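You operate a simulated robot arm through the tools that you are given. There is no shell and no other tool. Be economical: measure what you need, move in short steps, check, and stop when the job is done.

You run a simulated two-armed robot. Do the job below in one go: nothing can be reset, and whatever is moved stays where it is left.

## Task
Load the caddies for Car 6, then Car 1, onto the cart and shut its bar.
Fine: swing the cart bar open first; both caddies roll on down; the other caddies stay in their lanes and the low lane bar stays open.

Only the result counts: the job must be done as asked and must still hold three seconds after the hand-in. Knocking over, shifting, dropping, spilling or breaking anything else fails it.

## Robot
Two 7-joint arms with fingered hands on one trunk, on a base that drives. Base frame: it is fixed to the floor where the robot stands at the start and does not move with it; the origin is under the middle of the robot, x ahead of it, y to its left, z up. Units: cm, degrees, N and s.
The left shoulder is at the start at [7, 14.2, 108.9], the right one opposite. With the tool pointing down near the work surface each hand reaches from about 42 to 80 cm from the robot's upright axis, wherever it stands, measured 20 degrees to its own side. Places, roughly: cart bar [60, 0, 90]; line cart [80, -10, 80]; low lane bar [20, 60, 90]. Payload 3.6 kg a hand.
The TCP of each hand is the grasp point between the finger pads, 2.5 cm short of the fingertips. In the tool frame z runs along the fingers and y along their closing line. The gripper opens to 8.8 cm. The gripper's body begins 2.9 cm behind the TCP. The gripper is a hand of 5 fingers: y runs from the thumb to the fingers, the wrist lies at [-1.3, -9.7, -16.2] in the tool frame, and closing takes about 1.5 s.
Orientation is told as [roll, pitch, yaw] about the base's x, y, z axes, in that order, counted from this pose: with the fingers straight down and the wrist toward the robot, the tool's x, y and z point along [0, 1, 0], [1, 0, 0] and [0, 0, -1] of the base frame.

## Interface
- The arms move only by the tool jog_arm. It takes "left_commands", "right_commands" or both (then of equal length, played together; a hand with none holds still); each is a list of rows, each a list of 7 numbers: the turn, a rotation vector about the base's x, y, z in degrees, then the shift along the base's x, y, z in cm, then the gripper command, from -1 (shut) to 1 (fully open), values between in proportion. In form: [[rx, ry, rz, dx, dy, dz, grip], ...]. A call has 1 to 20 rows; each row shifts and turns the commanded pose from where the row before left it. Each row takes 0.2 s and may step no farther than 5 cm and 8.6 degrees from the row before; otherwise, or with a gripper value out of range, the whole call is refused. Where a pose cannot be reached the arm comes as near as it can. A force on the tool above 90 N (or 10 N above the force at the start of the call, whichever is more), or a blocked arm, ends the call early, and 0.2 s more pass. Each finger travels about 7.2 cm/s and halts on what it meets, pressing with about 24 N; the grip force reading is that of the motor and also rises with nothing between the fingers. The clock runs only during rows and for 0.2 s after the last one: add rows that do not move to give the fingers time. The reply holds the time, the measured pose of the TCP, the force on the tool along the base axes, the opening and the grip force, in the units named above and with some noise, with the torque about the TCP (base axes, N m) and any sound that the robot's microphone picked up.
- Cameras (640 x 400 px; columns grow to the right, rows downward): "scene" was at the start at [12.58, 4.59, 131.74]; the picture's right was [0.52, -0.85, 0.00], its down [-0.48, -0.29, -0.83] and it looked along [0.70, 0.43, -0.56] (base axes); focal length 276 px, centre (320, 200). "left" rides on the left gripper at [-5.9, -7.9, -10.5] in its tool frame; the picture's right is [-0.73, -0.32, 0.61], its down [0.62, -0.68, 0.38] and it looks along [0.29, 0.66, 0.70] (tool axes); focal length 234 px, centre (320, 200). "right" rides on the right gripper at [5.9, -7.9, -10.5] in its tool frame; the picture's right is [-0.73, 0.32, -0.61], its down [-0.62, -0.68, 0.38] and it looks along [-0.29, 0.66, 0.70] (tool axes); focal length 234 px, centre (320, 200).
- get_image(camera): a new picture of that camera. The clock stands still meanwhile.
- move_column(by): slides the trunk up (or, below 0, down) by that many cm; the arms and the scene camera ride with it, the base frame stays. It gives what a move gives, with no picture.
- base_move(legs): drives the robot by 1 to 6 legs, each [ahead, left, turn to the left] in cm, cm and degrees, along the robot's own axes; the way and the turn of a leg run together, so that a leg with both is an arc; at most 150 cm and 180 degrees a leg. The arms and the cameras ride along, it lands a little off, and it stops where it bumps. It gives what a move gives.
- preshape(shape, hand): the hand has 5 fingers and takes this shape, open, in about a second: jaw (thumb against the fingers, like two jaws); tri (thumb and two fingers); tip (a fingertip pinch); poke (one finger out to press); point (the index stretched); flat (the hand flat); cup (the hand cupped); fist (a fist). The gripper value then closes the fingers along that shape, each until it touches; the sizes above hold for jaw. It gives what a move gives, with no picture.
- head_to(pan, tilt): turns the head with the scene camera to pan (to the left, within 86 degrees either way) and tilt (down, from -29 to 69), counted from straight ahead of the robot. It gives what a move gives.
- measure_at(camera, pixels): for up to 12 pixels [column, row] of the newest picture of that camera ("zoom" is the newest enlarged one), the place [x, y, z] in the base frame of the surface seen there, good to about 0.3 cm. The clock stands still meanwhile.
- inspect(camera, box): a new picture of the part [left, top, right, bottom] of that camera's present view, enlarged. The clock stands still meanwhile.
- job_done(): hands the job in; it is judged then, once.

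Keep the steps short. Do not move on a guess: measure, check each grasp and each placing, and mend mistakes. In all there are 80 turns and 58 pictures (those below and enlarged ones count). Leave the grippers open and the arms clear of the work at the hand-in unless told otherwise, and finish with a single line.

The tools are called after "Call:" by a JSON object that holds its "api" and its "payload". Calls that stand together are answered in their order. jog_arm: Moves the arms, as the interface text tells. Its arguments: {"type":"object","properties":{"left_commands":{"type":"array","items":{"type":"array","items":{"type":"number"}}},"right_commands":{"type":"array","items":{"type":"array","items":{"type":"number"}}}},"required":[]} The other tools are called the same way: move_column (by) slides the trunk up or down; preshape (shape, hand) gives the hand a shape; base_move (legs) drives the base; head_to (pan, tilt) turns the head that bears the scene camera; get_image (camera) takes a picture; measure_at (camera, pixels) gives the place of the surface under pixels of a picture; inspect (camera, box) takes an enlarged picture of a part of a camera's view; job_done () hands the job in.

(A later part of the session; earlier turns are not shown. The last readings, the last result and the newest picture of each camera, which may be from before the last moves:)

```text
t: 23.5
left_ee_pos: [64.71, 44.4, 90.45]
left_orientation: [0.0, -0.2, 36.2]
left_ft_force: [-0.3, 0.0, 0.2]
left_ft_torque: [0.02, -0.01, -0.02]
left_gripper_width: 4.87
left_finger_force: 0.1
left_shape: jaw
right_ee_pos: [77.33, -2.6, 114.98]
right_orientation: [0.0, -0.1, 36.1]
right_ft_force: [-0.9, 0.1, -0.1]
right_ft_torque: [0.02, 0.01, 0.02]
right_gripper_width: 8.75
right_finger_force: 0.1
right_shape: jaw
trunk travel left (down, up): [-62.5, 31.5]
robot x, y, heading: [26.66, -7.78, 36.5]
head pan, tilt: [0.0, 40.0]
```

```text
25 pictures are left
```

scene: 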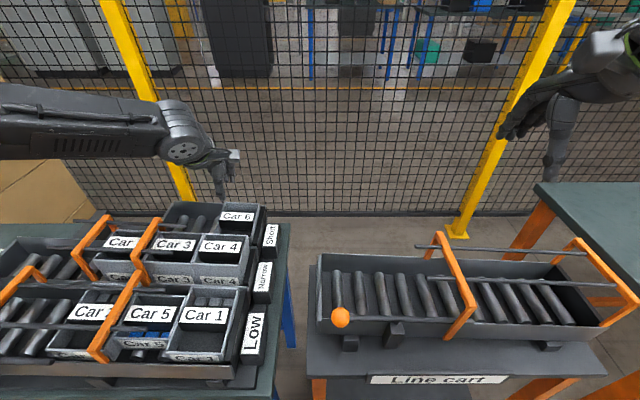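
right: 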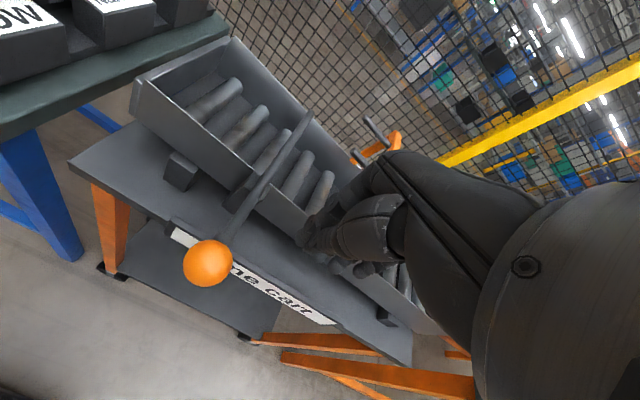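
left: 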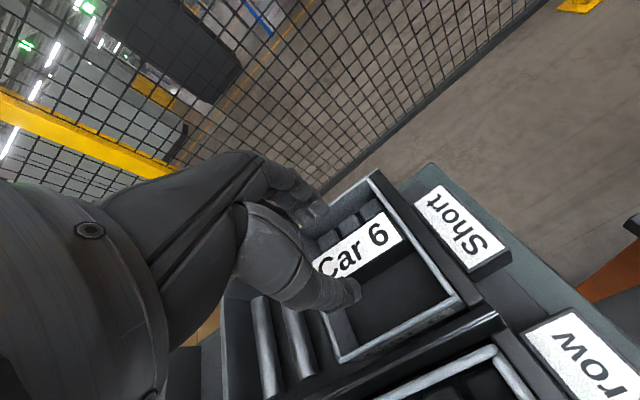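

The thumb is on the front side and the finger behind the rib. I lower the last 6.4 cm and close.

Call:
{"api": "jog_arm", "payload": {"left_commands": [[0, 0, 0, 0, 0.1, -3, 0.1], [0, 0, 0, 0, 0, -2, 0.1], [0, 0, 0, 0, 0, -1.4, 0.1], [0, 0, 0, 0, 0, 0, 0.1]]}}

Call:
{"api": "get_image", "payload": {"camera": "left"}}

```text
t: 24.5
left_ee_pos: [63.93, 44.67, 84.58]
left_orientation: [0.1, 0.0, 36.0]
left_ft_force: [-0.1, 0.8, -0.2]
left_ft_torque: [-0.02, 0.0, -0.01]
left_gripper_width: 4.89
left_finger_force: 0.1
left_shape: jaw
left hand out of reach, approached as far as the arm can: row 3
right_ee_pos: [77.25, -2.66, 114.8]
right_orientation: [0.0, -0.1, 36.0]
right_ft_force: [-0.1, -0.8, 0.5]
right_ft_torque: [-0.05, 0.02, -0.03]
right_gripper_width: 8.75
right_finger_force: 0.1
right_shape: jaw
trunk travel left (down, up): [-62.5, 31.5]
robot x, y, heading: [26.4, -7.85, 35.9]
head pan, tilt: [0.0, 40.0]
```

```text
24 pictures are left
```

left: 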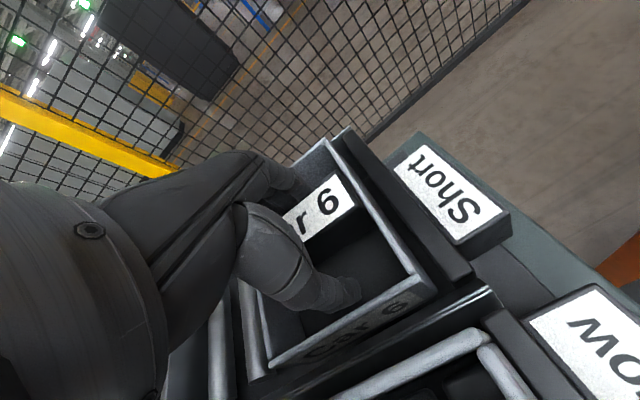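

The reach ends 0.6 cm short, but the jaw straddles the rib with 3 cm of overlap. I close on it here.

Call:
{"api": "jog_arm", "payload": {"left_commands": [[0, 0, 0, 0, 0, 0, -0.3], [0, 0, 0, 0, 0, 0, -1], [0, 0, 0, 0, 0, 0, -1], [0, 0, 0, 0, 0, 0, -1], [0, 0, 0, 0, 0, 0, -1], [0, 0, 0, 0, 0, 0, -1], [0, 0, 0, 0, 0, 0, -1]]}}

Call:
{"api": "get_image", "payload": {"camera": "left"}}

```text
t: 26.1
left_ee_pos: [63.9, 44.6, 84.49]
left_orientation: [0.0, -0.1, 35.9]
left_ft_force: [1.1, 1.4, -0.7]
left_ft_torque: [0.02, -0.02, -0.14]
left_gripper_width: 2.51
left_finger_force: 24.3
left_shape: jaw
right_ee_pos: [77.22, -2.68, 114.74]
right_orientation: [0.0, 0.1, 36.1]
right_ft_force: [-0.5, -0.7, 0.0]
right_ft_torque: [-0.02, -0.03, -0.01]
right_gripper_width: 8.75
right_finger_force: 0.0
right_shape: jaw
trunk travel left (down, up): [-62.5, 31.5]
robot x, y, heading: [26.65, -7.41, 36.0]
head pan, tilt: [0.0, 40.0]
```

```text
23 pictures are left
```

left: 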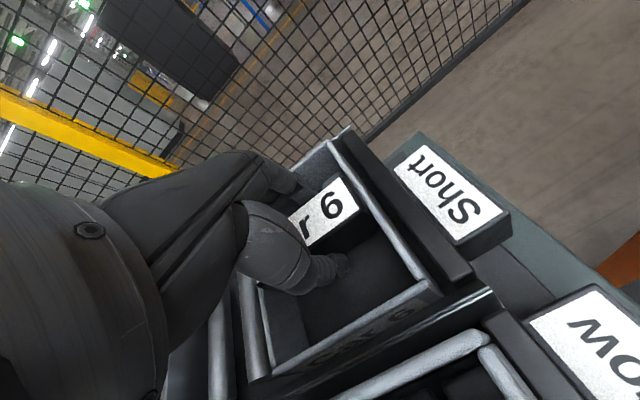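

Gripped at 2.5 cm. I lift straight up slowly by 4 cm and check.

Call:
{"api": "jog_arm", "payload": {"left_commands": [[0, 0, 0, 0, 0, 1, -1], [0, 0, 0, 0, 0, 1, -1], [0, 0, 0, 0, 0, 1, -1], [0, 0, 0, 0, 0, 1.5, -1], [0, 0, 0, 0, 0, 1.5, -1], [0, 0, 0, 0, 0, 0, -1]]}}

Call:
{"api": "inspect", "payload": {"camera": "scene", "box": [130, 120, 310, 260]}}

```text
t: 27.5
left_ee_pos: [63.96, 44.56, 90.29]
left_orientation: [0.0, 0.0, 36.1]
left_ft_force: [-0.6, -0.9, -3.8]
left_ft_torque: [-0.04, 0.01, -0.01]
left_gripper_width: 2.47
left_finger_force: 23.3
left_shape: jaw
right_ee_pos: [77.4, -2.66, 114.9]
right_orientation: [0.0, 0.1, 36.1]
right_ft_force: [0.6, -0.6, -0.6]
right_ft_torque: [0.01, 0.04, 0.03]
right_gripper_width: 8.77
right_finger_force: 0.0
right_shape: jaw
trunk travel left (down, up): [-62.5, 31.5]
robot x, y, heading: [26.66, -7.51, 36.0]
head pan, tilt: [0.0, 40.0]
```

```text
2.86 times, centred on (220, 190) of scene
```

zoom: 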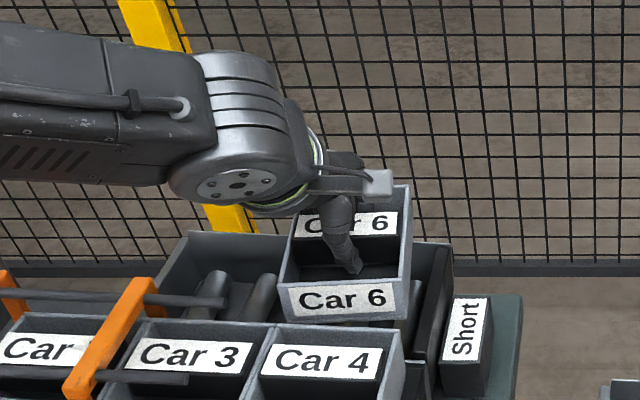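

Car 6 is lifted level (3.8 N). I measure its bottom edge to learn how far it hangs below the TCP.

Call:
{"api": "measure_at", "payload": {"camera": "zoom", "pixels": [[290, 314], [390, 318], [340, 318], [285, 285], [400, 283], [340, 285]]}}

Call:
{"api": "jog_arm", "payload": {"left_commands": [[0, 0, 0, 0, 0, 2, -1], [0, 0, 0, 0, 0, 3, -1], [0, 0, 0, 0, 0, 3, -1], [0, 0, 0, 0, 0, 2, -1], [0, 0, 0, 0, 0, 0, -1]]}}

```text
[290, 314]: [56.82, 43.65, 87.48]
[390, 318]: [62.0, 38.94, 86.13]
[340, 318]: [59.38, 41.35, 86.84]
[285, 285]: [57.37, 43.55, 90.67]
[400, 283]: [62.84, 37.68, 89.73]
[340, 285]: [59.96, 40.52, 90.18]
```

```text
t: 28.7
left_ee_pos: [63.99, 44.69, 100.51]
left_orientation: [0.0, 0.0, 36.2]
left_ft_force: [0.1, 0.5, -5.0]
left_ft_torque: [-0.04, -0.01, 0.05]
left_gripper_width: 2.5
left_finger_force: 23.2
left_shape: jaw
right_ee_pos: [77.29, -2.71, 114.83]
right_orientation: [0.0, 0.2, 36.1]
right_ft_force: [-0.8, -0.1, -0.2]
right_ft_torque: [-0.03, -0.03, 0.0]
right_gripper_width: 8.79
right_finger_force: 0.2
right_shape: jaw
trunk travel left (down, up): [-62.5, 31.5]
robot x, y, heading: [26.44, -7.51, 36.0]
head pan, tilt: [0.0, 40.0]
```

Car 6 hangs securely. I raise it 4 cm more, then drive back 3, right 17 and back 6, staying clear of the arches.

Call:
{"api": "jog_arm", "payload": {"left_commands": [[0, 0, 0, 0, 0, 2, -1], [0, 0, 0, 0, 0, 2, -1], [0, 0, 0, 0, 0, 0, -1]]}}

Call:
{"api": "base_move", "payload": {"legs": [[-3, 0, 0], [0, -17, 0], [-6, 0, 0]]}}

Call:
{"api": "get_image", "payload": {"camera": "scene"}}

```text
t: 29.5
left_ee_pos: [63.95, 44.59, 104.41]
left_orientation: [0.0, 0.0, 36.1]
left_ft_force: [0.6, 0.7, -3.0]
left_ft_torque: [-0.03, -0.03, -0.02]
left_gripper_width: 2.47
left_finger_force: 24.2
left_shape: jaw
right_ee_pos: [77.33, -2.58, 114.82]
right_orientation: [0.0, 0.1, 36.0]
right_ft_force: [0.0, -0.5, -0.3]
right_ft_torque: [0.04, 0.03, -0.01]
right_gripper_width: 8.76
right_finger_force: 0.1
right_shape: jaw
trunk travel left (down, up): [-62.5, 31.5]
robot x, y, heading: [26.85, -7.6, 36.2]
head pan, tilt: [0.0, 40.0]
```

```text
t: 31.9
left_ee_pos: [66.96, 25.49, 104.33]
left_orientation: [0.0, 0.1, 35.9]
left_ft_force: [1.0, 0.2, -3.6]
left_ft_torque: [0.0, 0.01, -0.01]
left_gripper_width: 2.49
left_finger_force: 23.9
left_shape: jaw
right_ee_pos: [80.28, -21.71, 114.84]
right_orientation: [0.0, 0.2, 36.1]
right_ft_force: [-0.9, 0.5, 0.6]
right_ft_torque: [-0.01, -0.03, -0.01]
right_gripper_width: 8.76
right_finger_force: 0.0
right_shape: jaw
trunk travel left (down, up): [-62.5, 31.5]
robot x, y, heading: [29.49, -26.84, 35.7]
head pan, tilt: [0.0, 40.0]
```

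```text
21 pictures are left
```

scene: 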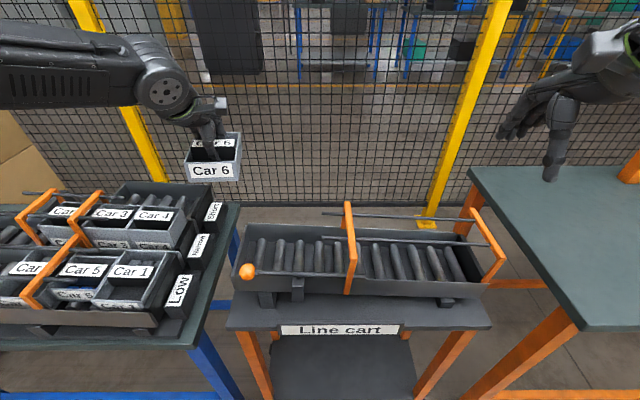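

Next I carry Car 6 over the cart's entry section at (67.3,10.6) and lower it to z≈94.

Call:
{"api": "jog_arm", "payload": {"left_commands": [[0, 0, 0, 0.08, -3, 0, -1], [0, 0, 0, 0.08, -4, 0, -1], [0, 0, 0, 0.09, -4, 0, -1], [0, 0, 0, 0.09, -3.9, 0, -1], [0, 0, 0, 0, 0, -4, -1], [0, 0, 0, 0, 0, -4, -1], [0, 0, 0, 0, 0, -2, -1], [0, 0, 0, 0, 0, 0, -1]]}}

Call:
{"api": "inspect", "payload": {"camera": "scene", "box": [200, 160, 380, 310]}}

Call:
{"api": "measure_at", "payload": {"camera": "zoom", "pixels": [[320, 200]]}}

```text
t: 33.7
left_ee_pos: [66.97, 10.51, 94.55]
left_orientation: [-0.2, -0.1, 35.9]
left_ft_force: [-0.1, 0.1, -3.6]
left_ft_torque: [-0.04, 0.02, 0.02]
left_gripper_width: 2.48
left_finger_force: 23.9
left_shape: jaw
right_ee_pos: [80.09, -21.75, 114.94]
right_orientation: [0.0, 0.1, 36.0]
right_ft_force: [-0.7, -0.3, -0.7]
right_ft_torque: [0.01, 0.01, 0.01]
right_gripper_width: 8.76
right_finger_force: 0.0
right_shape: jaw
trunk travel left (down, up): [-62.5, 31.5]
robot x, y, heading: [29.67, -27.1, 35.9]
head pan, tilt: [0.0, 40.0]
```

```text
2.67 times, centred on (290, 235) of scene
```

zoom: 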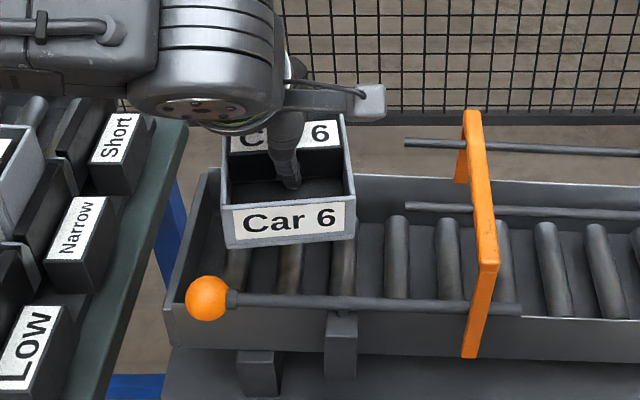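

```text
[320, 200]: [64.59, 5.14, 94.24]
```

Call:
{"api": "measure_at", "payload": {"camera": "zoom", "pixels": [[230, 245], [352, 237], [290, 243], [224, 209], [352, 199], [222, 140], [340, 116], [207, 298], [215, 300], [270, 303], [195, 180], [380, 180]]}}

```text
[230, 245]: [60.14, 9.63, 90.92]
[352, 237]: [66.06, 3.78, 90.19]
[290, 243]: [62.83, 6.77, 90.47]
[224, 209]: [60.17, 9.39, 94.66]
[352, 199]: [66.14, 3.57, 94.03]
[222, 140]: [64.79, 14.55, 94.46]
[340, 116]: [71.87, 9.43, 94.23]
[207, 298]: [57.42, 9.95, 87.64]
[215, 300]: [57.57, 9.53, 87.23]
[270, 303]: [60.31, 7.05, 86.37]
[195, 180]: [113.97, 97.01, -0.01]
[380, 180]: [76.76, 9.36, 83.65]
```

Car 6 has yawed about 9° in the grip (front face runs at -45° instead of -54°). I turn the hand back 9°, shift slightly right and lower to z≈89, then check.

Call:
{"api": "jog_arm", "payload": {"left_commands": [[0, 0, -4.5, 0.46, -0.34, 0, -1], [0, 0, -4.5, 0.47, -0.34, 0, -1], [0, 0, 0, 0, 0, -3, -1], [0, 0, 0, 0, 0, -2.2, -1], [0, 0, 0, 0, 0, 0, -1]]}}

Call:
{"api": "inspect", "payload": {"camera": "scene", "box": [200, 160, 380, 310]}}

```text
t: 34.9
left_ee_pos: [66.7, 10.68, 89.94]
left_orientation: [0.0, 0.0, 26.9]
left_ft_force: [0.6, -0.5, -3.5]
left_ft_torque: [0.0, 0.01, 0.03]
left_gripper_width: 2.47
left_finger_force: 23.7
left_shape: jaw
left hand out of reach, approached as far as the arm can: row 3, 4
right_ee_pos: [80.13, -21.86, 114.84]
right_orientation: [0.0, 0.0, 36.0]
right_ft_force: [0.5, -0.6, -0.3]
right_ft_torque: [-0.01, 0.03, -0.02]
right_gripper_width: 8.77
right_finger_force: 0.0
right_shape: jaw
trunk travel left (down, up): [-62.5, 31.5]
robot x, y, heading: [29.41, -27.01, 35.7]
head pan, tilt: [0.0, 40.0]
```

```text
2.67 times, centred on (290, 235) of scene
```

zoom: 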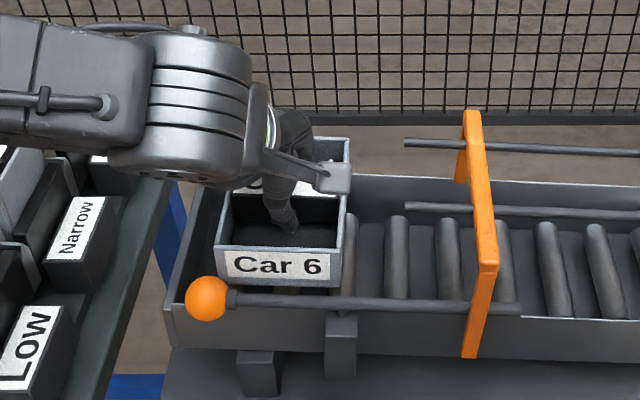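

The arm is at its limit low down, so the trunk can do the lowering. First I check the caddy pose in the tray.

Call:
{"api": "measure_at", "payload": {"camera": "zoom", "pixels": [[218, 253], [341, 259], [225, 277], [338, 285], [347, 142], [232, 195], [280, 255], [207, 290], [290, 298], [345, 220], [360, 180], [205, 175]]}}

```text
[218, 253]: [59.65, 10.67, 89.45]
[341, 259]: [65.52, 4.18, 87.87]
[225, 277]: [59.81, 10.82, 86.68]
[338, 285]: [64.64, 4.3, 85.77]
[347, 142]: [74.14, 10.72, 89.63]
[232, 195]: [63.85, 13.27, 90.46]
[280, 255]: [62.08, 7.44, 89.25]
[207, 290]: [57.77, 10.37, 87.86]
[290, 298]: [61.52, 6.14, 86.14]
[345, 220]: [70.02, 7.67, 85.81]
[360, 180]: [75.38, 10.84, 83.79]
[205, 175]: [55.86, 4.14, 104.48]
```

The caddy is aligned, but its left front corner is close to the ball. I shift the base 1.5 cm right and 0.5 cm ahead, then lower with the trunk.

Call:
{"api": "base_move", "payload": {"legs": [[0.5, -1.7, 0]]}}

Call:
{"api": "move_column", "payload": {"by": -3}}

Call:
{"api": "inspect", "payload": {"camera": "scene", "box": [200, 160, 380, 310]}}

```text
t: 35.7
left_ee_pos: [67.91, 9.86, 89.88]
left_orientation: [-0.2, -0.1, 26.9]
left_ft_force: [-1.8, 0.4, -3.6]
left_ft_torque: [0.01, 0.03, 0.0]
left_gripper_width: 2.47
left_finger_force: 23.6
left_shape: jaw
right_ee_pos: [81.34, -22.79, 114.93]
right_orientation: [-0.2, 0.0, 36.0]
right_ft_force: [-0.4, 0.8, -0.5]
right_ft_torque: [0.01, 0.0, -0.01]
right_gripper_width: 8.77
right_finger_force: 0.0
right_shape: jaw
trunk travel left (down, up): [-62.5, 31.5]
robot x, y, heading: [30.71, -27.67, 36.4]
head pan, tilt: [0.0, 40.0]
```

```text
t: 36.5
left_ee_pos: [68.04, 9.71, 87.03]
left_orientation: [-0.1, -0.1, 27.0]
left_ft_force: [-3.6, -2.1, -2.8]
left_ft_torque: [-0.06, 0.11, -0.06]
left_gripper_width: 2.44
left_finger_force: 24.6
left_shape: jaw
right_ee_pos: [81.56, -22.88, 111.8]
right_orientation: [-0.1, 0.0, 36.1]
right_ft_force: [1.1, 0.1, -0.6]
right_ft_torque: [0.01, 0.02, -0.01]
right_gripper_width: 8.78
right_finger_force: 0.0
right_shape: jaw
trunk travel left (down, up): [-59.5, 34.5]
robot x, y, heading: [30.42, -27.84, 36.1]
head pan, tilt: [0.0, 40.0]
```

```text
2.67 times, centred on (290, 235) of scene
```

zoom: 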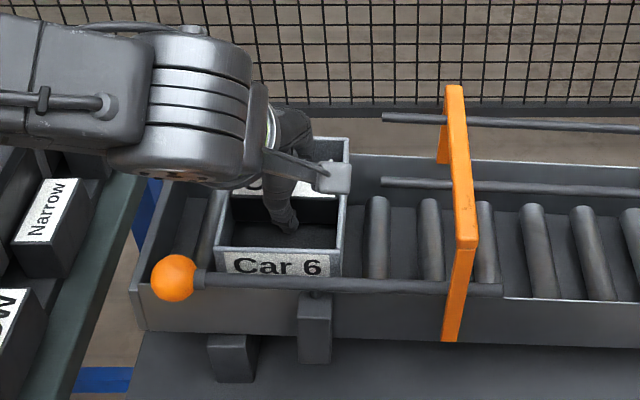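

There's a light lateral force (~4 N toward the robot), so the rear edge probably brushes the back wall. I pull back 0.5 cm and lower further with the arm.

Call:
{"api": "jog_arm", "payload": {"left_commands": [[0, 0, 0, -0.4, -0.3, 0, -1], [0, 0, 0, 0, 0, 0, -1]]}}

Call:
{"api": "move_column", "payload": {"by": -1.3}}

Call:
{"api": "inspect", "payload": {"camera": "scene", "box": [200, 160, 380, 310]}}

```text
t: 37.1
left_ee_pos: [67.72, 9.54, 86.96]
left_orientation: [-0.1, 0.1, 27.0]
left_ft_force: [-0.2, -0.5, -4.4]
left_ft_torque: [-0.03, 0.02, 0.01]
left_gripper_width: 2.46
left_finger_force: 23.6
left_shape: jaw
right_ee_pos: [81.52, -22.89, 111.82]
right_orientation: [0.0, 0.2, 36.0]
right_ft_force: [0.2, -0.6, -1.1]
right_ft_torque: [0.01, -0.02, 0.04]
right_gripper_width: 8.78
right_finger_force: 0.1
right_shape: jaw
trunk travel left (down, up): [-59.5, 34.5]
robot x, y, heading: [30.52, -27.81, 35.9]
head pan, tilt: [0.0, 40.0]
```

```text
t: 37.7
left_ee_pos: [67.74, 9.46, 85.78]
left_orientation: [-0.1, -0.3, 26.9]
left_ft_force: [0.2, -0.8, 15.8]
left_ft_torque: [0.0, -0.07, -0.09]
left_gripper_width: 2.56
left_finger_force: 23.5
left_shape: jaw
right_ee_pos: [81.47, -22.99, 110.69]
right_orientation: [0.1, 0.0, 36.0]
right_ft_force: [0.1, -0.1, -0.3]
right_ft_torque: [-0.01, -0.02, 0.0]
right_gripper_width: 8.78
right_finger_force: 0.0
right_shape: jaw
trunk travel left (down, up): [-58.2, 35.8]
robot x, y, heading: [30.63, -27.79, 36.0]
head pan, tilt: [0.0, 40.0]
```

```text
2.67 times, centred on (290, 235) of scene
```

zoom: 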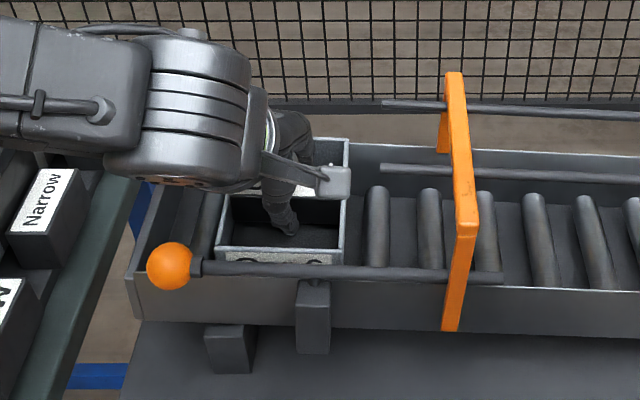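

Car 6 rests on the rollers (the force reversed to +16 N up). I open and rise quickly so it can roll.

Call:
{"api": "jog_arm", "payload": {"left_commands": [[0, 0, 0, 0, 0, 0, 0.1], [0, 0, 0, 0, 0, 3, 0.1], [0, 0, 0, 0, 0, 4.5, 0.1], [0, 0, 0, 0, 0, 4.5, 0.1], [0, 0, 4.5, 0, 0, 4, 0.3], [0, 0, 4.5, 0, 0, 0, 0.3], [0, 0, 0, 0, 0, 0, 0.3]]}}

Call:
{"api": "get_image", "payload": {"camera": "scene"}}

```text
t: 39.3
left_ee_pos: [67.63, 9.63, 101.57]
left_orientation: [-0.1, -0.1, 36.1]
left_ft_force: [-0.2, -0.7, 0.5]
left_ft_torque: [-0.01, 0.0, -0.01]
left_gripper_width: 5.68
left_finger_force: 0.0
left_shape: jaw
right_ee_pos: [81.41, -23.05, 110.61]
right_orientation: [0.0, 0.0, 36.0]
right_ft_force: [-0.4, 0.1, 0.7]
right_ft_torque: [0.01, 0.01, -0.01]
right_gripper_width: 8.78
right_finger_force: 0.0
right_shape: jaw
trunk travel left (down, up): [-58.2, 35.8]
robot x, y, heading: [30.93, -27.79, 35.9]
head pan, tilt: [0.0, 40.0]
```

```text
16 pictures are left
```

scene: 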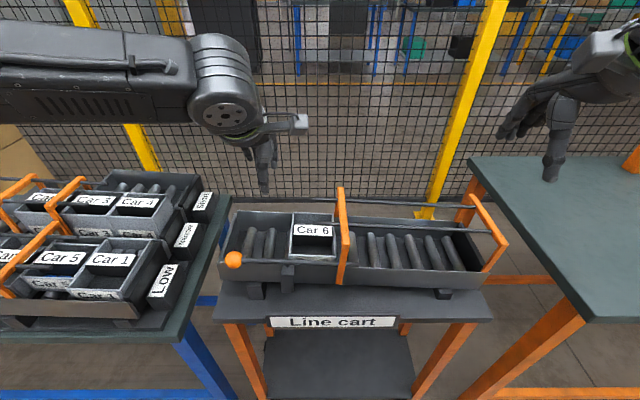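

Car 6 has started rolling and is now near the arch. I wait a second and look closely.

Call:
{"api": "jog_arm", "payload": {"left_commands": [[0, 0, 0, 0, 0, 0, 0.3], [0, 0, 0, 0, 0, 0, 0.3], [0, 0, 0, 0, 0, 0, 0.3], [0, 0, 0, 0, 0, 0, 0.3], [0, 0, 0, 0, 0, 0, 0.3]]}}

Call:
{"api": "inspect", "payload": {"camera": "scene", "box": [200, 180, 510, 310]}}

```text
t: 40.5
left_ee_pos: [67.6, 9.6, 101.5]
left_orientation: [-0.1, 0.0, 36.0]
left_ft_force: [0.0, -0.3, 0.3]
left_ft_torque: [0.02, 0.0, 0.02]
left_gripper_width: 5.7
left_finger_force: 0.1
left_shape: jaw
right_ee_pos: [81.51, -22.89, 110.59]
right_orientation: [0.0, 0.0, 36.2]
right_ft_force: [-0.3, -0.2, 0.0]
right_ft_torque: [-0.01, 0.04, -0.04]
right_gripper_width: 8.73
right_finger_force: 0.0
right_shape: jaw
trunk travel left (down, up): [-58.2, 35.8]
robot x, y, heading: [31.03, -27.59, 36.0]
head pan, tilt: [0.0, 40.0]
```

```text
2.06 times, centred on (355, 245) of scene
```

zoom: 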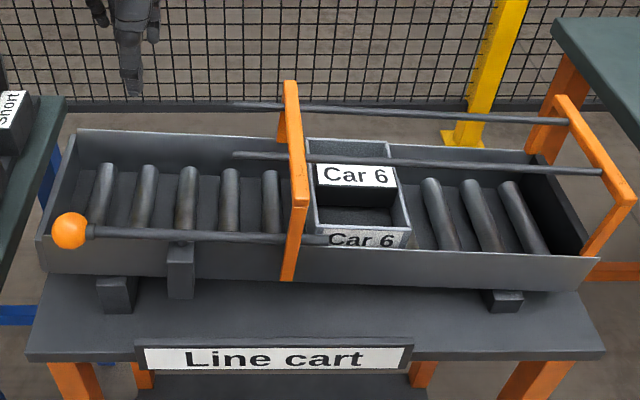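

Car 6 is rolling on down properly. Next is Car 1: I drive left 21 and back 3 with the left hand high.

Call:
{"api": "base_move", "payload": {"legs": [[-3, 21, 0]]}}

Call:
{"api": "get_image", "payload": {"camera": "scene"}}

```text
t: 42.1
left_ee_pos: [52.78, 24.82, 101.5]
left_orientation: [-0.1, 0.0, 36.1]
left_ft_force: [0.2, 0.1, -0.4]
left_ft_torque: [0.01, -0.01, -0.01]
left_gripper_width: 5.7
left_finger_force: 0.1
left_shape: jaw
right_ee_pos: [66.82, -7.69, 110.53]
right_orientation: [0.0, 0.0, 36.0]
right_ft_force: [0.0, -0.9, 0.0]
right_ft_torque: [0.02, -0.03, -0.01]
right_gripper_width: 8.74
right_finger_force: 0.1
right_shape: jaw
trunk travel left (down, up): [-58.2, 35.8]
robot x, y, heading: [15.99, -12.55, 35.8]
head pan, tilt: [0.0, 40.0]
```

```text
14 pictures are left
```

scene: 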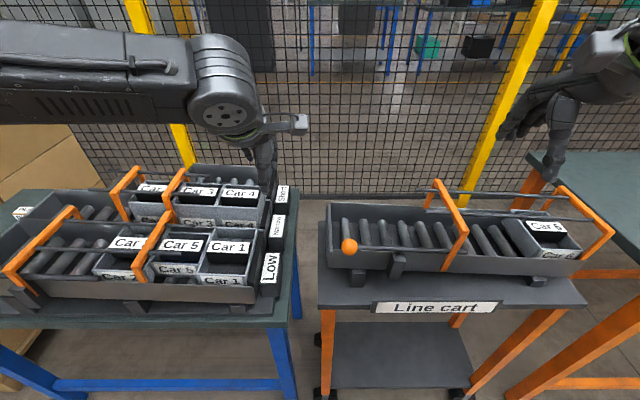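

Car 6 reached the far end of the cart. I re-measure Car 1's rib at around (230,247).

Call:
{"api": "measure_at", "payload": {"camera": "scene", "pixels": [[213, 243], [248, 245], [246, 251], [211, 249], [230, 247], [230, 238], [253, 263], [206, 261]]}}

Call:
{"api": "jog_arm", "payload": {"left_commands": [[0, 0, -2.5, -2.57, 1.79, -1, 0.1], [0, 0, -2.5, -2.57, 1.79, -1, 0.1], [0, 0, 0, -2.57, 1.8, -1, 0.1], [0, 0, 0, 0, 0, 0, 0.1]]}}

Call:
{"api": "get_image", "payload": {"camera": "left"}}

```text
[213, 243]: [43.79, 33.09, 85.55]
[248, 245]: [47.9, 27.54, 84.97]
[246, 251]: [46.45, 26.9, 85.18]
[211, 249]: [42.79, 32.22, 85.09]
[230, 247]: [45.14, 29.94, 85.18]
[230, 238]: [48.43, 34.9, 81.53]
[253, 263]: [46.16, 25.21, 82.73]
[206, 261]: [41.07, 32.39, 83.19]
```

```text
t: 43.1
left_ee_pos: [45.17, 30.3, 98.39]
left_orientation: [-0.2, -0.1, 31.0]
left_ft_force: [0.5, -0.8, -0.3]
left_ft_torque: [-0.02, 0.05, 0.02]
left_gripper_width: 4.88
left_finger_force: 0.1
left_shape: jaw
right_ee_pos: [66.84, -7.67, 110.6]
right_orientation: [0.0, 0.1, 35.9]
right_ft_force: [0.1, -0.6, 0.3]
right_ft_torque: [0.0, 0.01, -0.02]
right_gripper_width: 8.76
right_finger_force: 0.0
right_shape: jaw
trunk travel left (down, up): [-58.2, 35.8]
robot x, y, heading: [16.26, -12.85, 36.0]
head pan, tilt: [0.0, 40.0]
```

```text
13 pictures are left
```

left: 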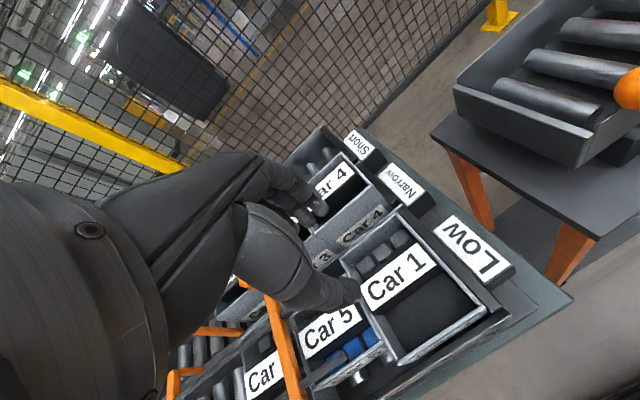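

The hand is centred over Car 1's rib. I lower it to TCP z≈84.2.

Call:
{"api": "jog_arm", "payload": {"left_commands": [[0, 0, 0, 0, -0.3, -4, 0.1], [0, 0, 0, 0, 0, -3.5, 0.1], [0, 0, 0, 0, 0, -2.5, 0.1], [0, 0, 0, 0, 0, -2, 0.1], [0, 0, 0, 0, 0, -1.2, 0.1], [0, 0, 0, 0, 0, -1, 0.1], [0, 0, 0, 0, 0, 0, 0.1]]}}

Call:
{"api": "inspect", "payload": {"camera": "scene", "box": [120, 180, 300, 310]}}

```text
t: 44.7
left_ee_pos: [45.21, 29.88, 84.26]
left_orientation: [-0.1, 0.0, 31.0]
left_ft_force: [0.2, 0.2, 0.1]
left_ft_torque: [0.02, 0.0, 0.02]
left_gripper_width: 4.86
left_finger_force: 0.1
left_shape: jaw
right_ee_pos: [66.73, -7.86, 110.6]
right_orientation: [0.1, 0.0, 36.0]
right_ft_force: [0.2, -0.1, -0.2]
right_ft_torque: [0.02, 0.01, 0.03]
right_gripper_width: 8.79
right_finger_force: 0.1
right_shape: jaw
trunk travel left (down, up): [-58.2, 35.8]
robot x, y, heading: [16.12, -12.96, 36.0]
head pan, tilt: [0.0, 40.0]
```

```text
3.08 times, centred on (210, 245) of scene
```

zoom: 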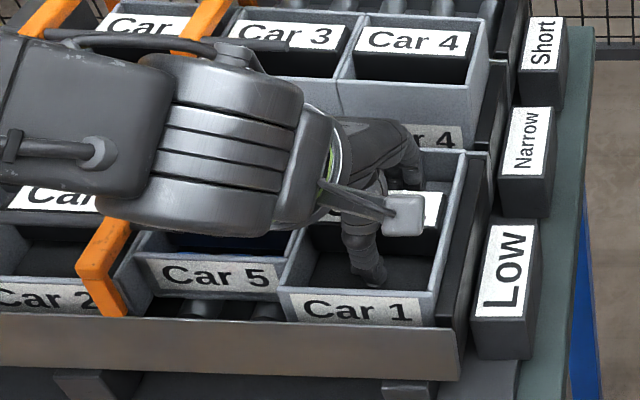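

No contact, and the thumb is inside the front compartment. I close on the rib and lift 1 cm, then 5 cm.

Call:
{"api": "jog_arm", "payload": {"left_commands": [[0, 0, 0, 0, 0, 0, -0.3], [0, 0, 0, 0, 0, 0, -1], [0, 0, 0, 0, 0, 0, -1], [0, 0, 0, 0, 0, 0, -1], [0, 0, 0, 0, 0, 0, -1], [0, 0, 0, 0, 0, 0, -1]]}}

Call:
{"api": "jog_arm", "payload": {"left_commands": [[0, 0, 0, 0, 0, 0.7, -1], [0, 0, 0, 0, 0, 1, -1], [0, 0, 0, 0, 0, 1, -1], [0, 0, 0, 0, 0, 1.5, -1], [0, 0, 0, 0, 0, 1.5, -1], [0, 0, 0, 0, 0, 0, -1]]}}

Call:
{"api": "inspect", "payload": {"camera": "scene", "box": [120, 180, 300, 310]}}

```text
t: 46.1
left_ee_pos: [45.27, 29.99, 84.24]
left_orientation: [-0.1, 0.1, 30.9]
left_ft_force: [0.5, -0.5, -0.7]
left_ft_torque: [0.01, 0.01, -0.08]
left_gripper_width: 2.47
left_finger_force: 23.8
left_shape: jaw
right_ee_pos: [66.78, -7.67, 110.62]
right_orientation: [0.0, 0.0, 36.0]
right_ft_force: [0.1, 0.2, -0.9]
right_ft_torque: [-0.01, -0.02, -0.02]
right_gripper_width: 8.76
right_finger_force: 0.1
right_shape: jaw
trunk travel left (down, up): [-58.2, 35.8]
robot x, y, heading: [16.11, -12.72, 36.1]
head pan, tilt: [0.0, 40.0]
```

```text
t: 47.5
left_ee_pos: [45.11, 29.87, 90.0]
left_orientation: [0.0, 0.0, 31.1]
left_ft_force: [-0.4, -1.0, -4.3]
left_ft_torque: [0.01, -0.01, -0.01]
left_gripper_width: 2.47
left_finger_force: 23.8
left_shape: jaw
right_ee_pos: [66.69, -7.59, 110.5]
right_orientation: [0.0, 0.1, 36.0]
right_ft_force: [0.7, 0.1, -0.4]
right_ft_torque: [-0.02, -0.03, 0.02]
right_gripper_width: 8.79
right_finger_force: 0.0
right_shape: jaw
trunk travel left (down, up): [-58.2, 35.8]
robot x, y, heading: [16.09, -12.77, 35.8]
head pan, tilt: [0.0, 40.0]
```

```text
3.08 times, centred on (210, 245) of scene
```

zoom: 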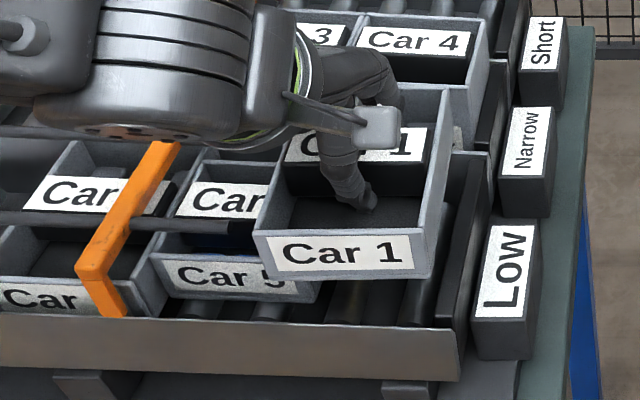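

Car 1 is up cleanly (4.3 N). I measure its yaw and keep raising to z≈104.

Call:
{"api": "measure_at", "payload": {"camera": "zoom", "pixels": [[258, 236], [430, 238], [268, 277], [425, 276], [448, 95], [340, 236]]}}

Call:
{"api": "jog_arm", "payload": {"left_commands": [[0, 0, 0, 0, 0, 2, -1], [0, 0, 0, 0, 0, 3, -1], [0, 0, 0, 0, 0, 3, -1], [0, 0, 0, 0, 0, 3, -1], [0, 0, 0, 0, 0, 3, -1], [0, 0, 0, 0, 0, 0, -1]]}}

```text
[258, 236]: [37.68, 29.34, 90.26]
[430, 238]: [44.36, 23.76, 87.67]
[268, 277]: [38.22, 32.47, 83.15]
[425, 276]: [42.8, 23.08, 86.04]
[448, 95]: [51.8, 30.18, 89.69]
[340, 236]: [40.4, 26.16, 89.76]
```

```text
t: 48.9
left_ee_pos: [45.09, 29.99, 104.08]
left_orientation: [-0.1, 0.0, 30.9]
left_ft_force: [-0.5, -0.2, -4.3]
left_ft_torque: [-0.01, -0.01, 0.02]
left_gripper_width: 2.44
left_finger_force: 23.4
left_shape: jaw
right_ee_pos: [66.76, -7.59, 110.49]
right_orientation: [0.0, 0.0, 36.0]
right_ft_force: [0.0, -0.6, -0.1]
right_ft_torque: [-0.02, -0.01, -0.03]
right_gripper_width: 8.76
right_finger_force: 0.1
right_shape: jaw
trunk travel left (down, up): [-58.2, 35.8]
robot x, y, heading: [16.15, -12.58, 35.9]
head pan, tilt: [0.0, 40.0]
```

Now I carry Car 1 to the cart: the base goes right 20 and ahead 3.

Call:
{"api": "base_move", "payload": {"legs": [[3, -20, 0]]}}

```text
t: 50.5
left_ee_pos: [59.19, 15.64, 104.09]
left_orientation: [-0.1, 0.0, 31.1]
left_ft_force: [1.2, -0.4, -4.3]
left_ft_torque: [-0.02, 0.01, 0.0]
left_gripper_width: 2.47
left_finger_force: 24.0
left_shape: jaw
right_ee_pos: [80.8, -22.07, 110.49]
right_orientation: [0.0, 0.2, 36.1]
right_ft_force: [0.6, -0.6, 0.1]
right_ft_torque: [0.02, 0.02, 0.01]
right_gripper_width: 8.77
right_finger_force: 0.1
right_shape: jaw
trunk travel left (down, up): [-58.2, 35.8]
robot x, y, heading: [30.28, -27.32, 35.9]
head pan, tilt: [0.0, 40.0]
```

I move over the entry at (67.9,9.9), turn -4.5° and lower to z≈91.

Call:
{"api": "jog_arm", "payload": {"left_commands": [[0, 0, 0, 2.92, -1.9, 0, -1], [0, 0, -2.5, 2.92, -1.9, 0, -1], [0, 0, -2, 2.92, -1.9, 0, -1], [0, 0, 0, 0, 0, -4, -1], [0, 0, 0, 0, 0, -4, -1], [0, 0, 0, 0, 0, -3, -1], [0, 0, 0, 0, 0, -2, -1], [0, 0, 0, 0, 0, 0, -1]]}}

Call:
{"api": "inspect", "payload": {"camera": "scene", "box": [200, 160, 380, 310]}}

```text
t: 52.3
left_ee_pos: [68.0, 9.87, 91.01]
left_orientation: [-0.1, 0.0, 26.5]
left_ft_force: [-0.2, -0.3, -4.0]
left_ft_torque: [0.01, -0.01, 0.03]
left_gripper_width: 2.43
left_finger_force: 24.0
left_shape: jaw
right_ee_pos: [80.99, -21.93, 110.51]
right_orientation: [0.0, 0.0, 36.0]
right_ft_force: [-0.5, -0.2, 0.3]
right_ft_torque: [-0.03, -0.01, -0.02]
right_gripper_width: 8.81
right_finger_force: 0.0
right_shape: jaw
trunk travel left (down, up): [-58.2, 35.8]
robot x, y, heading: [30.16, -26.83, 36.0]
head pan, tilt: [0.0, 40.0]
```

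```text
2.67 times, centred on (290, 235) of scene
```

zoom: 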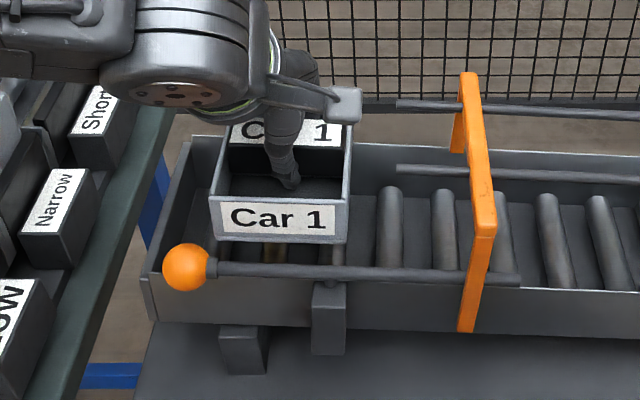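

Call:
{"api": "measure_at", "payload": {"camera": "zoom", "pixels": [[214, 202], [344, 203], [218, 237], [340, 239], [280, 238], [347, 130], [346, 150], [185, 260], [206, 266], [350, 265], [370, 147], [280, 203]]}}

```text
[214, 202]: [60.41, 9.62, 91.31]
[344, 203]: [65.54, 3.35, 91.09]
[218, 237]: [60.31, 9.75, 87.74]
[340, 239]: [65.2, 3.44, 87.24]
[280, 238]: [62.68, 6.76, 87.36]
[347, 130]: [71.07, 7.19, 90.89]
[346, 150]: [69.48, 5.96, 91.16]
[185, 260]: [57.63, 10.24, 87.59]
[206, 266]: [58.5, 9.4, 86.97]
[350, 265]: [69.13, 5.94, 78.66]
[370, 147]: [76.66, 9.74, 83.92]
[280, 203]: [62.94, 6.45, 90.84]
```

Aligned (front about 54.5–55, left edge just clear of the ball). I nudge it slightly right and lower until it touches the rollers.

Call:
{"api": "jog_arm", "payload": {"left_commands": [[0, 0, 0, 0.6, -0.31, 0, -1], [0, 0, 0, 0, 0, -1.5, -1], [0, 0, 0, 0, 0, -1.5, -1], [0, 0, 0, 0, 0, -1, -1], [0, 0, 0, 0, 0, 0, -1]]}}

```text
t: 53.5
left_ee_pos: [68.06, 9.96, 87.18]
left_orientation: [-0.2, 0.0, 26.4]
left_ft_force: [0.0, 0.3, -3.9]
left_ft_torque: [0.0, -0.01, 0.01]
left_gripper_width: 2.44
left_finger_force: 24.7
left_shape: jaw
left hand out of reach, approached as far as the arm can: row 3, 4
right_ee_pos: [80.94, -22.01, 110.59]
right_orientation: [0.0, 0.1, 36.1]
right_ft_force: [0.2, 0.8, 0.1]
right_ft_torque: [-0.01, 0.01, 0.01]
right_gripper_width: 8.77
right_finger_force: 0.1
right_shape: jaw
trunk travel left (down, up): [-58.2, 35.8]
robot x, y, heading: [30.48, -27.01, 35.9]
head pan, tilt: [0.0, 40.0]
```

No lateral force, and it's already inside the tray walls. The trunk does the last 1.5 cm.

Call:
{"api": "move_column", "payload": {"by": -1.5}}

Call:
{"api": "inspect", "payload": {"camera": "scene", "box": [200, 160, 380, 310]}}

```text
t: 54.1
left_ee_pos: [67.97, 9.82, 85.74]
left_orientation: [-0.1, -0.1, 26.4]
left_ft_force: [-0.3, 0.8, -0.2]
left_ft_torque: [-0.03, -0.02, -0.03]
left_gripper_width: 2.42
left_finger_force: 23.5
left_shape: jaw
right_ee_pos: [80.91, -21.91, 109.06]
right_orientation: [0.0, 0.1, 36.0]
right_ft_force: [-0.3, -0.1, 0.0]
right_ft_torque: [-0.02, 0.02, -0.01]
right_gripper_width: 8.8
right_finger_force: 0.0
right_shape: jaw
trunk travel left (down, up): [-56.7, 37.3]
robot x, y, heading: [30.42, -26.96, 35.8]
head pan, tilt: [0.0, 40.0]
```

```text
2.67 times, centred on (290, 235) of scene
```

zoom: 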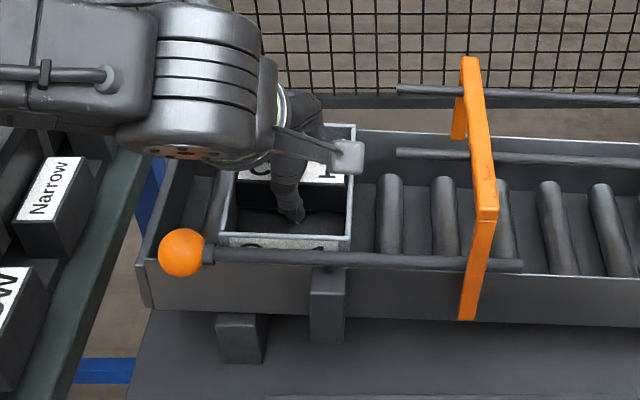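

The rollers carry its weight. I open and rise quickly.

Call:
{"api": "jog_arm", "payload": {"left_commands": [[0, 0, 0, 0, 0, 0, 0.1], [0, 0, 0, 0, 0, 3, 0.1], [0, 0, 0, 0, 0, 4.5, 0.1], [0, 0, 0, 0, 0, 4.5, 0.1], [0, 0, 4.5, 0, 0, 4.5, 0.5], [0, 0, 4.5, 0, 0, 4.5, 1], [0, 0, 0, 0, 0, 0, 1], [0, 0, 0, 0, 0, 0, 1], [0, 0, 0, 0, 0, 0, 1], [0, 0, 0, 0, 0, 0, 1], [0, 0, 0, 0, 0, 0, 1], [0, 0, 0, 0, 0, 0, 1]]}}

Call:
{"api": "get_image", "payload": {"camera": "scene"}}

```text
t: 56.8
left_ee_pos: [67.51, 10.05, 106.74]
left_orientation: [-0.4, -0.2, 35.4]
left_ft_force: [-0.4, 0.3, -0.3]
left_ft_torque: [-0.01, -0.02, -0.02]
left_gripper_width: 8.78
left_finger_force: 0.0
left_shape: jaw
left hand out of reach, approached as far as the arm can: row 6
right_ee_pos: [80.78, -21.95, 109.13]
right_orientation: [0.0, 0.0, 36.1]
right_ft_force: [-0.3, 0.0, -0.4]
right_ft_torque: [0.0, -0.03, -0.02]
right_gripper_width: 8.79
right_finger_force: 0.0
right_shape: jaw
trunk travel left (down, up): [-56.7, 37.3]
robot x, y, heading: [30.07, -27.0, 36.0]
head pan, tilt: [0.0, 40.0]
```

```text
8 pictures are left
```

scene: 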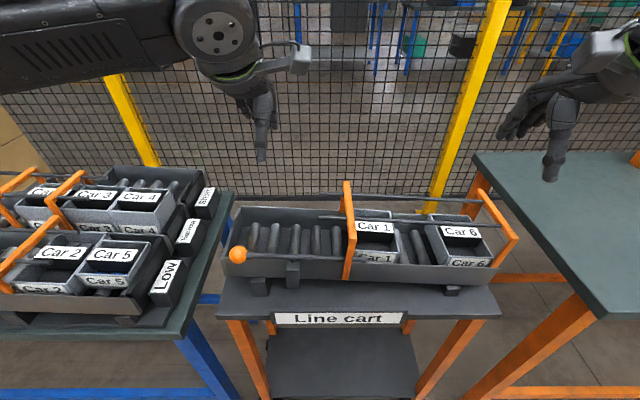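

Car 1 is rolling down behind Car 6. Next I shut the bar: raise the trunk back and drive back 9, left 20 to the pose where the right hand worked before.

Call:
{"api": "move_column", "payload": {"by": 5.8}}

Call:
{"api": "base_move", "payload": {"legs": [[-9, 0, 0], [0, 20, 0]]}}

Call:
{"api": "jog_arm", "payload": {"left_commands": [[0, 0, 0, -2.35, 3.24, 0, 1], [0, 0, 0, -2.35, 3.24, 0, 1], [0, 0, 0, -2.35, 3.24, 0, 1], [0, 0, 0, -2.35, 3.24, 0, 1], [0, 0, 0, 0, 0, 0, 1]]}}

Call:
{"api": "get_image", "payload": {"camera": "scene"}}

```text
t: 57.7
left_ee_pos: [67.53, 10.12, 112.48]
left_orientation: [-0.4, -0.1, 35.4]
left_ft_force: [-1.0, 0.8, -0.1]
left_ft_torque: [-0.03, 0.0, 0.02]
left_gripper_width: 8.76
left_finger_force: 0.1
left_shape: jaw
right_ee_pos: [80.85, -21.99, 114.86]
right_orientation: [0.0, 0.0, 36.0]
right_ft_force: [1.0, 0.7, -0.9]
right_ft_torque: [-0.01, 0.0, -0.01]
right_gripper_width: 8.77
right_finger_force: 0.0
right_shape: jaw
trunk travel left (down, up): [-62.5, 31.5]
robot x, y, heading: [30.32, -27.06, 36.2]
head pan, tilt: [0.0, 40.0]
```

```text
t: 60.0
left_ee_pos: [48.54, 20.84, 112.41]
left_orientation: [-0.3, -0.1, 35.2]
left_ft_force: [-0.6, 1.4, 0.8]
left_ft_torque: [0.0, 0.02, 0.0]
left_gripper_width: 8.75
left_finger_force: 0.1
left_shape: jaw
right_ee_pos: [61.84, -11.24, 114.87]
right_orientation: [0.0, 0.0, 35.7]
right_ft_force: [-0.1, -0.3, 0.8]
right_ft_torque: [0.01, 0.0, 0.02]
right_gripper_width: 8.79
right_finger_force: 0.0
right_shape: jaw
trunk travel left (down, up): [-62.5, 31.5]
robot x, y, heading: [11.22, -16.26, 35.9]
head pan, tilt: [0.0, 40.0]
```

```text
t: 61.2
left_ee_pos: [39.16, 33.99, 112.77]
left_orientation: [-0.3, -0.1, 35.1]
left_ft_force: [0.4, -0.7, 0.5]
left_ft_torque: [0.01, 0.03, 0.0]
left_gripper_width: 8.76
left_finger_force: 0.1
left_shape: jaw
right_ee_pos: [61.87, -11.22, 114.86]
right_orientation: [0.0, 0.1, 35.8]
right_ft_force: [0.0, 0.9, -0.2]
right_ft_torque: [0.0, -0.01, -0.04]
right_gripper_width: 8.76
right_finger_force: 0.0
right_shape: jaw
trunk travel left (down, up): [-62.5, 31.5]
robot x, y, heading: [10.98, -16.01, 35.7]
head pan, tilt: [0.0, 40.0]
```

```text
7 pictures are left
```

scene: 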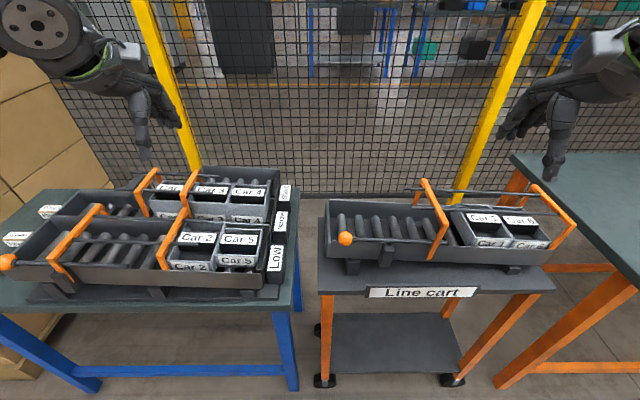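

Both caddies rest at the cart's far end, Car 6 first and then Car 1. I measure the ball at (346,238) and the bar.

Call:
{"api": "measure_at", "payload": {"camera": "scene", "pixels": [[346, 238], [346, 234], [341, 238], [350, 239], [346, 242], [362, 240], [390, 242], [440, 243], [387, 250], [335, 243], [455, 222]]}}

```text
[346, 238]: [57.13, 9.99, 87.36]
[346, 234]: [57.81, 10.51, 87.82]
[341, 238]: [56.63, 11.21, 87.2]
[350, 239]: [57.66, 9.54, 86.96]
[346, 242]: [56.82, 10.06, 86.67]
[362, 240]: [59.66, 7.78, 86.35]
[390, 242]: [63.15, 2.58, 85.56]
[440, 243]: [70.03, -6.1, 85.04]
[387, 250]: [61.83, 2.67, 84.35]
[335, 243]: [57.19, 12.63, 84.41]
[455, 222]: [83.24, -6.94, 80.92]
```

The ball is centred near (58.0,10.6,86). I bring the open right jaw above it and lower to z≈94.

Call:
{"api": "jog_arm", "payload": {"right_commands": [[0, 0, 0, -0.77, 4.37, 0, 1], [0, 0, 0, -0.77, 4.37, 0, 1], [0, 0, 0, -0.77, 4.37, 0, 1], [0, 0, 0, -0.77, 4.38, 0, 1], [0, 0, 0, -0.76, 4.38, 0, 1], [0, 0, 0, 0, 0, -4.5, 1], [0, 0, 0, 0, 0, -4.5, 1], [0, 0, 0, 0, 0, -4.5, 1], [0, 0, 0, 0, 0, -4.5, 1], [0, 0, 0, 0, 0, -2.5, 1], [0, 0, 0, 0, 0, 0, 1]]}}

Call:
{"api": "get_image", "payload": {"camera": "right"}}

```text
t: 63.6
left_ee_pos: [39.11, 33.9, 112.74]
left_orientation: [-0.2, -0.1, 35.2]
left_ft_force: [0.7, -0.1, -0.6]
left_ft_torque: [-0.01, 0.01, 0.01]
left_gripper_width: 8.77
left_finger_force: 0.0
left_shape: jaw
right_ee_pos: [57.92, 10.52, 94.41]
right_orientation: [-0.1, 0.0, 35.8]
right_ft_force: [0.4, 0.5, 0.0]
right_ft_torque: [-0.01, 0.04, 0.07]
right_gripper_width: 8.76
right_finger_force: 0.1
right_shape: jaw
trunk travel left (down, up): [-62.5, 31.5]
robot x, y, heading: [11.2, -15.8, 35.5]
head pan, tilt: [0.0, 40.0]
```

```text
6 pictures are left
```

right: 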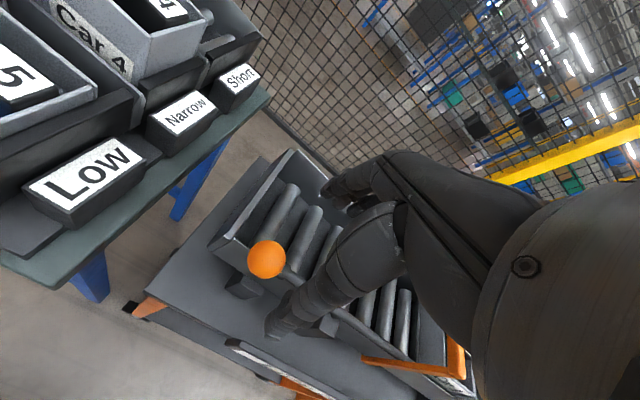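

The ball is straight below the TCP (expected pixel (265,263), seen (266,259)). I lower 6.6 cm and close on it.

Call:
{"api": "jog_arm", "payload": {"right_commands": [[0, 0, 0, 0, 0, -2.5, 1], [0, 0, 0, 0, 0, -2.5, 1], [0, 0, 0, 0, 0, -1.6, 1], [0, 0, 0, 0, 0, 0, 0.3], [0, 0, 0, 0, 0, 0, -0.3], [0, 0, 0, 0, 0, 0, -1], [0, 0, 0, 0, 0, 0, -1], [0, 0, 0, 0, 0, 0, -1]]}}

Call:
{"api": "get_image", "payload": {"camera": "right"}}

```text
t: 65.4
left_ee_pos: [39.26, 33.96, 112.81]
left_orientation: [-0.3, 0.0, 35.2]
left_ft_force: [-0.5, -0.8, 0.0]
left_ft_torque: [0.0, 0.04, 0.01]
left_gripper_width: 8.81
left_finger_force: 0.1
left_shape: jaw
right_ee_pos: [58.01, 10.56, 87.83]
right_orientation: [-0.1, 0.2, 35.9]
right_ft_force: [-0.3, -1.3, -6.5]
right_ft_torque: [0.02, -0.09, 0.07]
right_gripper_width: 2.2
right_finger_force: 23.6
right_shape: jaw
trunk travel left (down, up): [-62.5, 31.5]
robot x, y, heading: [10.92, -16.09, 36.0]
head pan, tilt: [0.0, 40.0]
```

```text
5 pictures are left
```

right: 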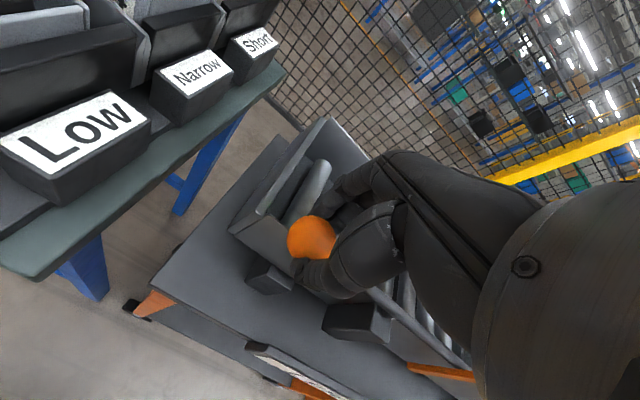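

The ball is held. I swing it along the arc about pivot (63.5,3.0) for 40°, turning the hand along.

Call:
{"api": "jog_arm", "payload": {"right_commands": [[0, 0, 2, -0.5, -0.42, 0, -1], [0, 0, 2, -0.5, -0.42, 0, -1], [0, 0, 2, -0.44, -0.48, 0, -1], [0, 0, 2, -0.44, -0.49, 0, -1], [0, 0, 2, -0.36, -0.54, 0, -1], [0, 0, 2, -0.37, -0.55, 0, -1], [0, 0, 2, -0.29, -0.58, 0, -1], [0, 0, 2, -0.29, -0.59, 0, -1], [0, 0, 2, -0.2, -0.62, 0, -1], [0, 0, 2, -0.21, -0.63, 0, -1], [0, 0, 0, 0, 0, 0, -1]]}}

Call:
{"api": "inspect", "payload": {"camera": "scene", "box": [310, 170, 590, 310]}}

```text
t: 67.8
left_ee_pos: [39.28, 34.18, 112.51]
left_orientation: [-0.4, -0.1, 35.2]
left_ft_force: [-0.1, -0.3, -0.8]
left_ft_torque: [0.0, -0.05, 0.03]
left_gripper_width: 8.77
left_finger_force: 0.1
left_shape: jaw
right_ee_pos: [54.44, 5.45, 87.67]
right_orientation: [0.0, 0.2, 55.8]
right_ft_force: [-5.3, 6.0, -13.5]
right_ft_torque: [0.27, 0.06, 0.33]
right_gripper_width: 1.98
right_finger_force: 24.1
right_shape: jaw
trunk travel left (down, up): [-62.5, 31.5]
robot x, y, heading: [11.09, -15.85, 35.9]
head pan, tilt: [0.0, 40.0]
```

```text
2.29 times, centred on (450, 240) of scene
```

zoom: 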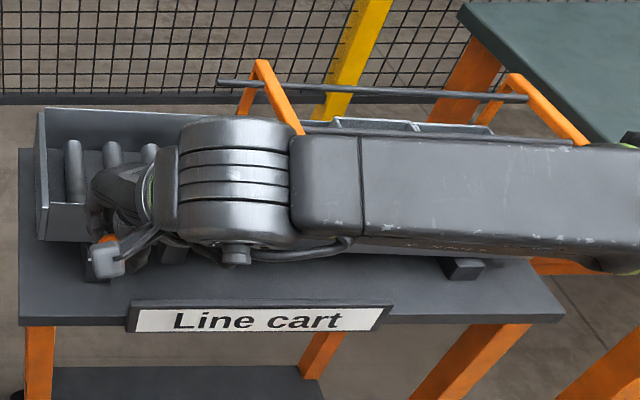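

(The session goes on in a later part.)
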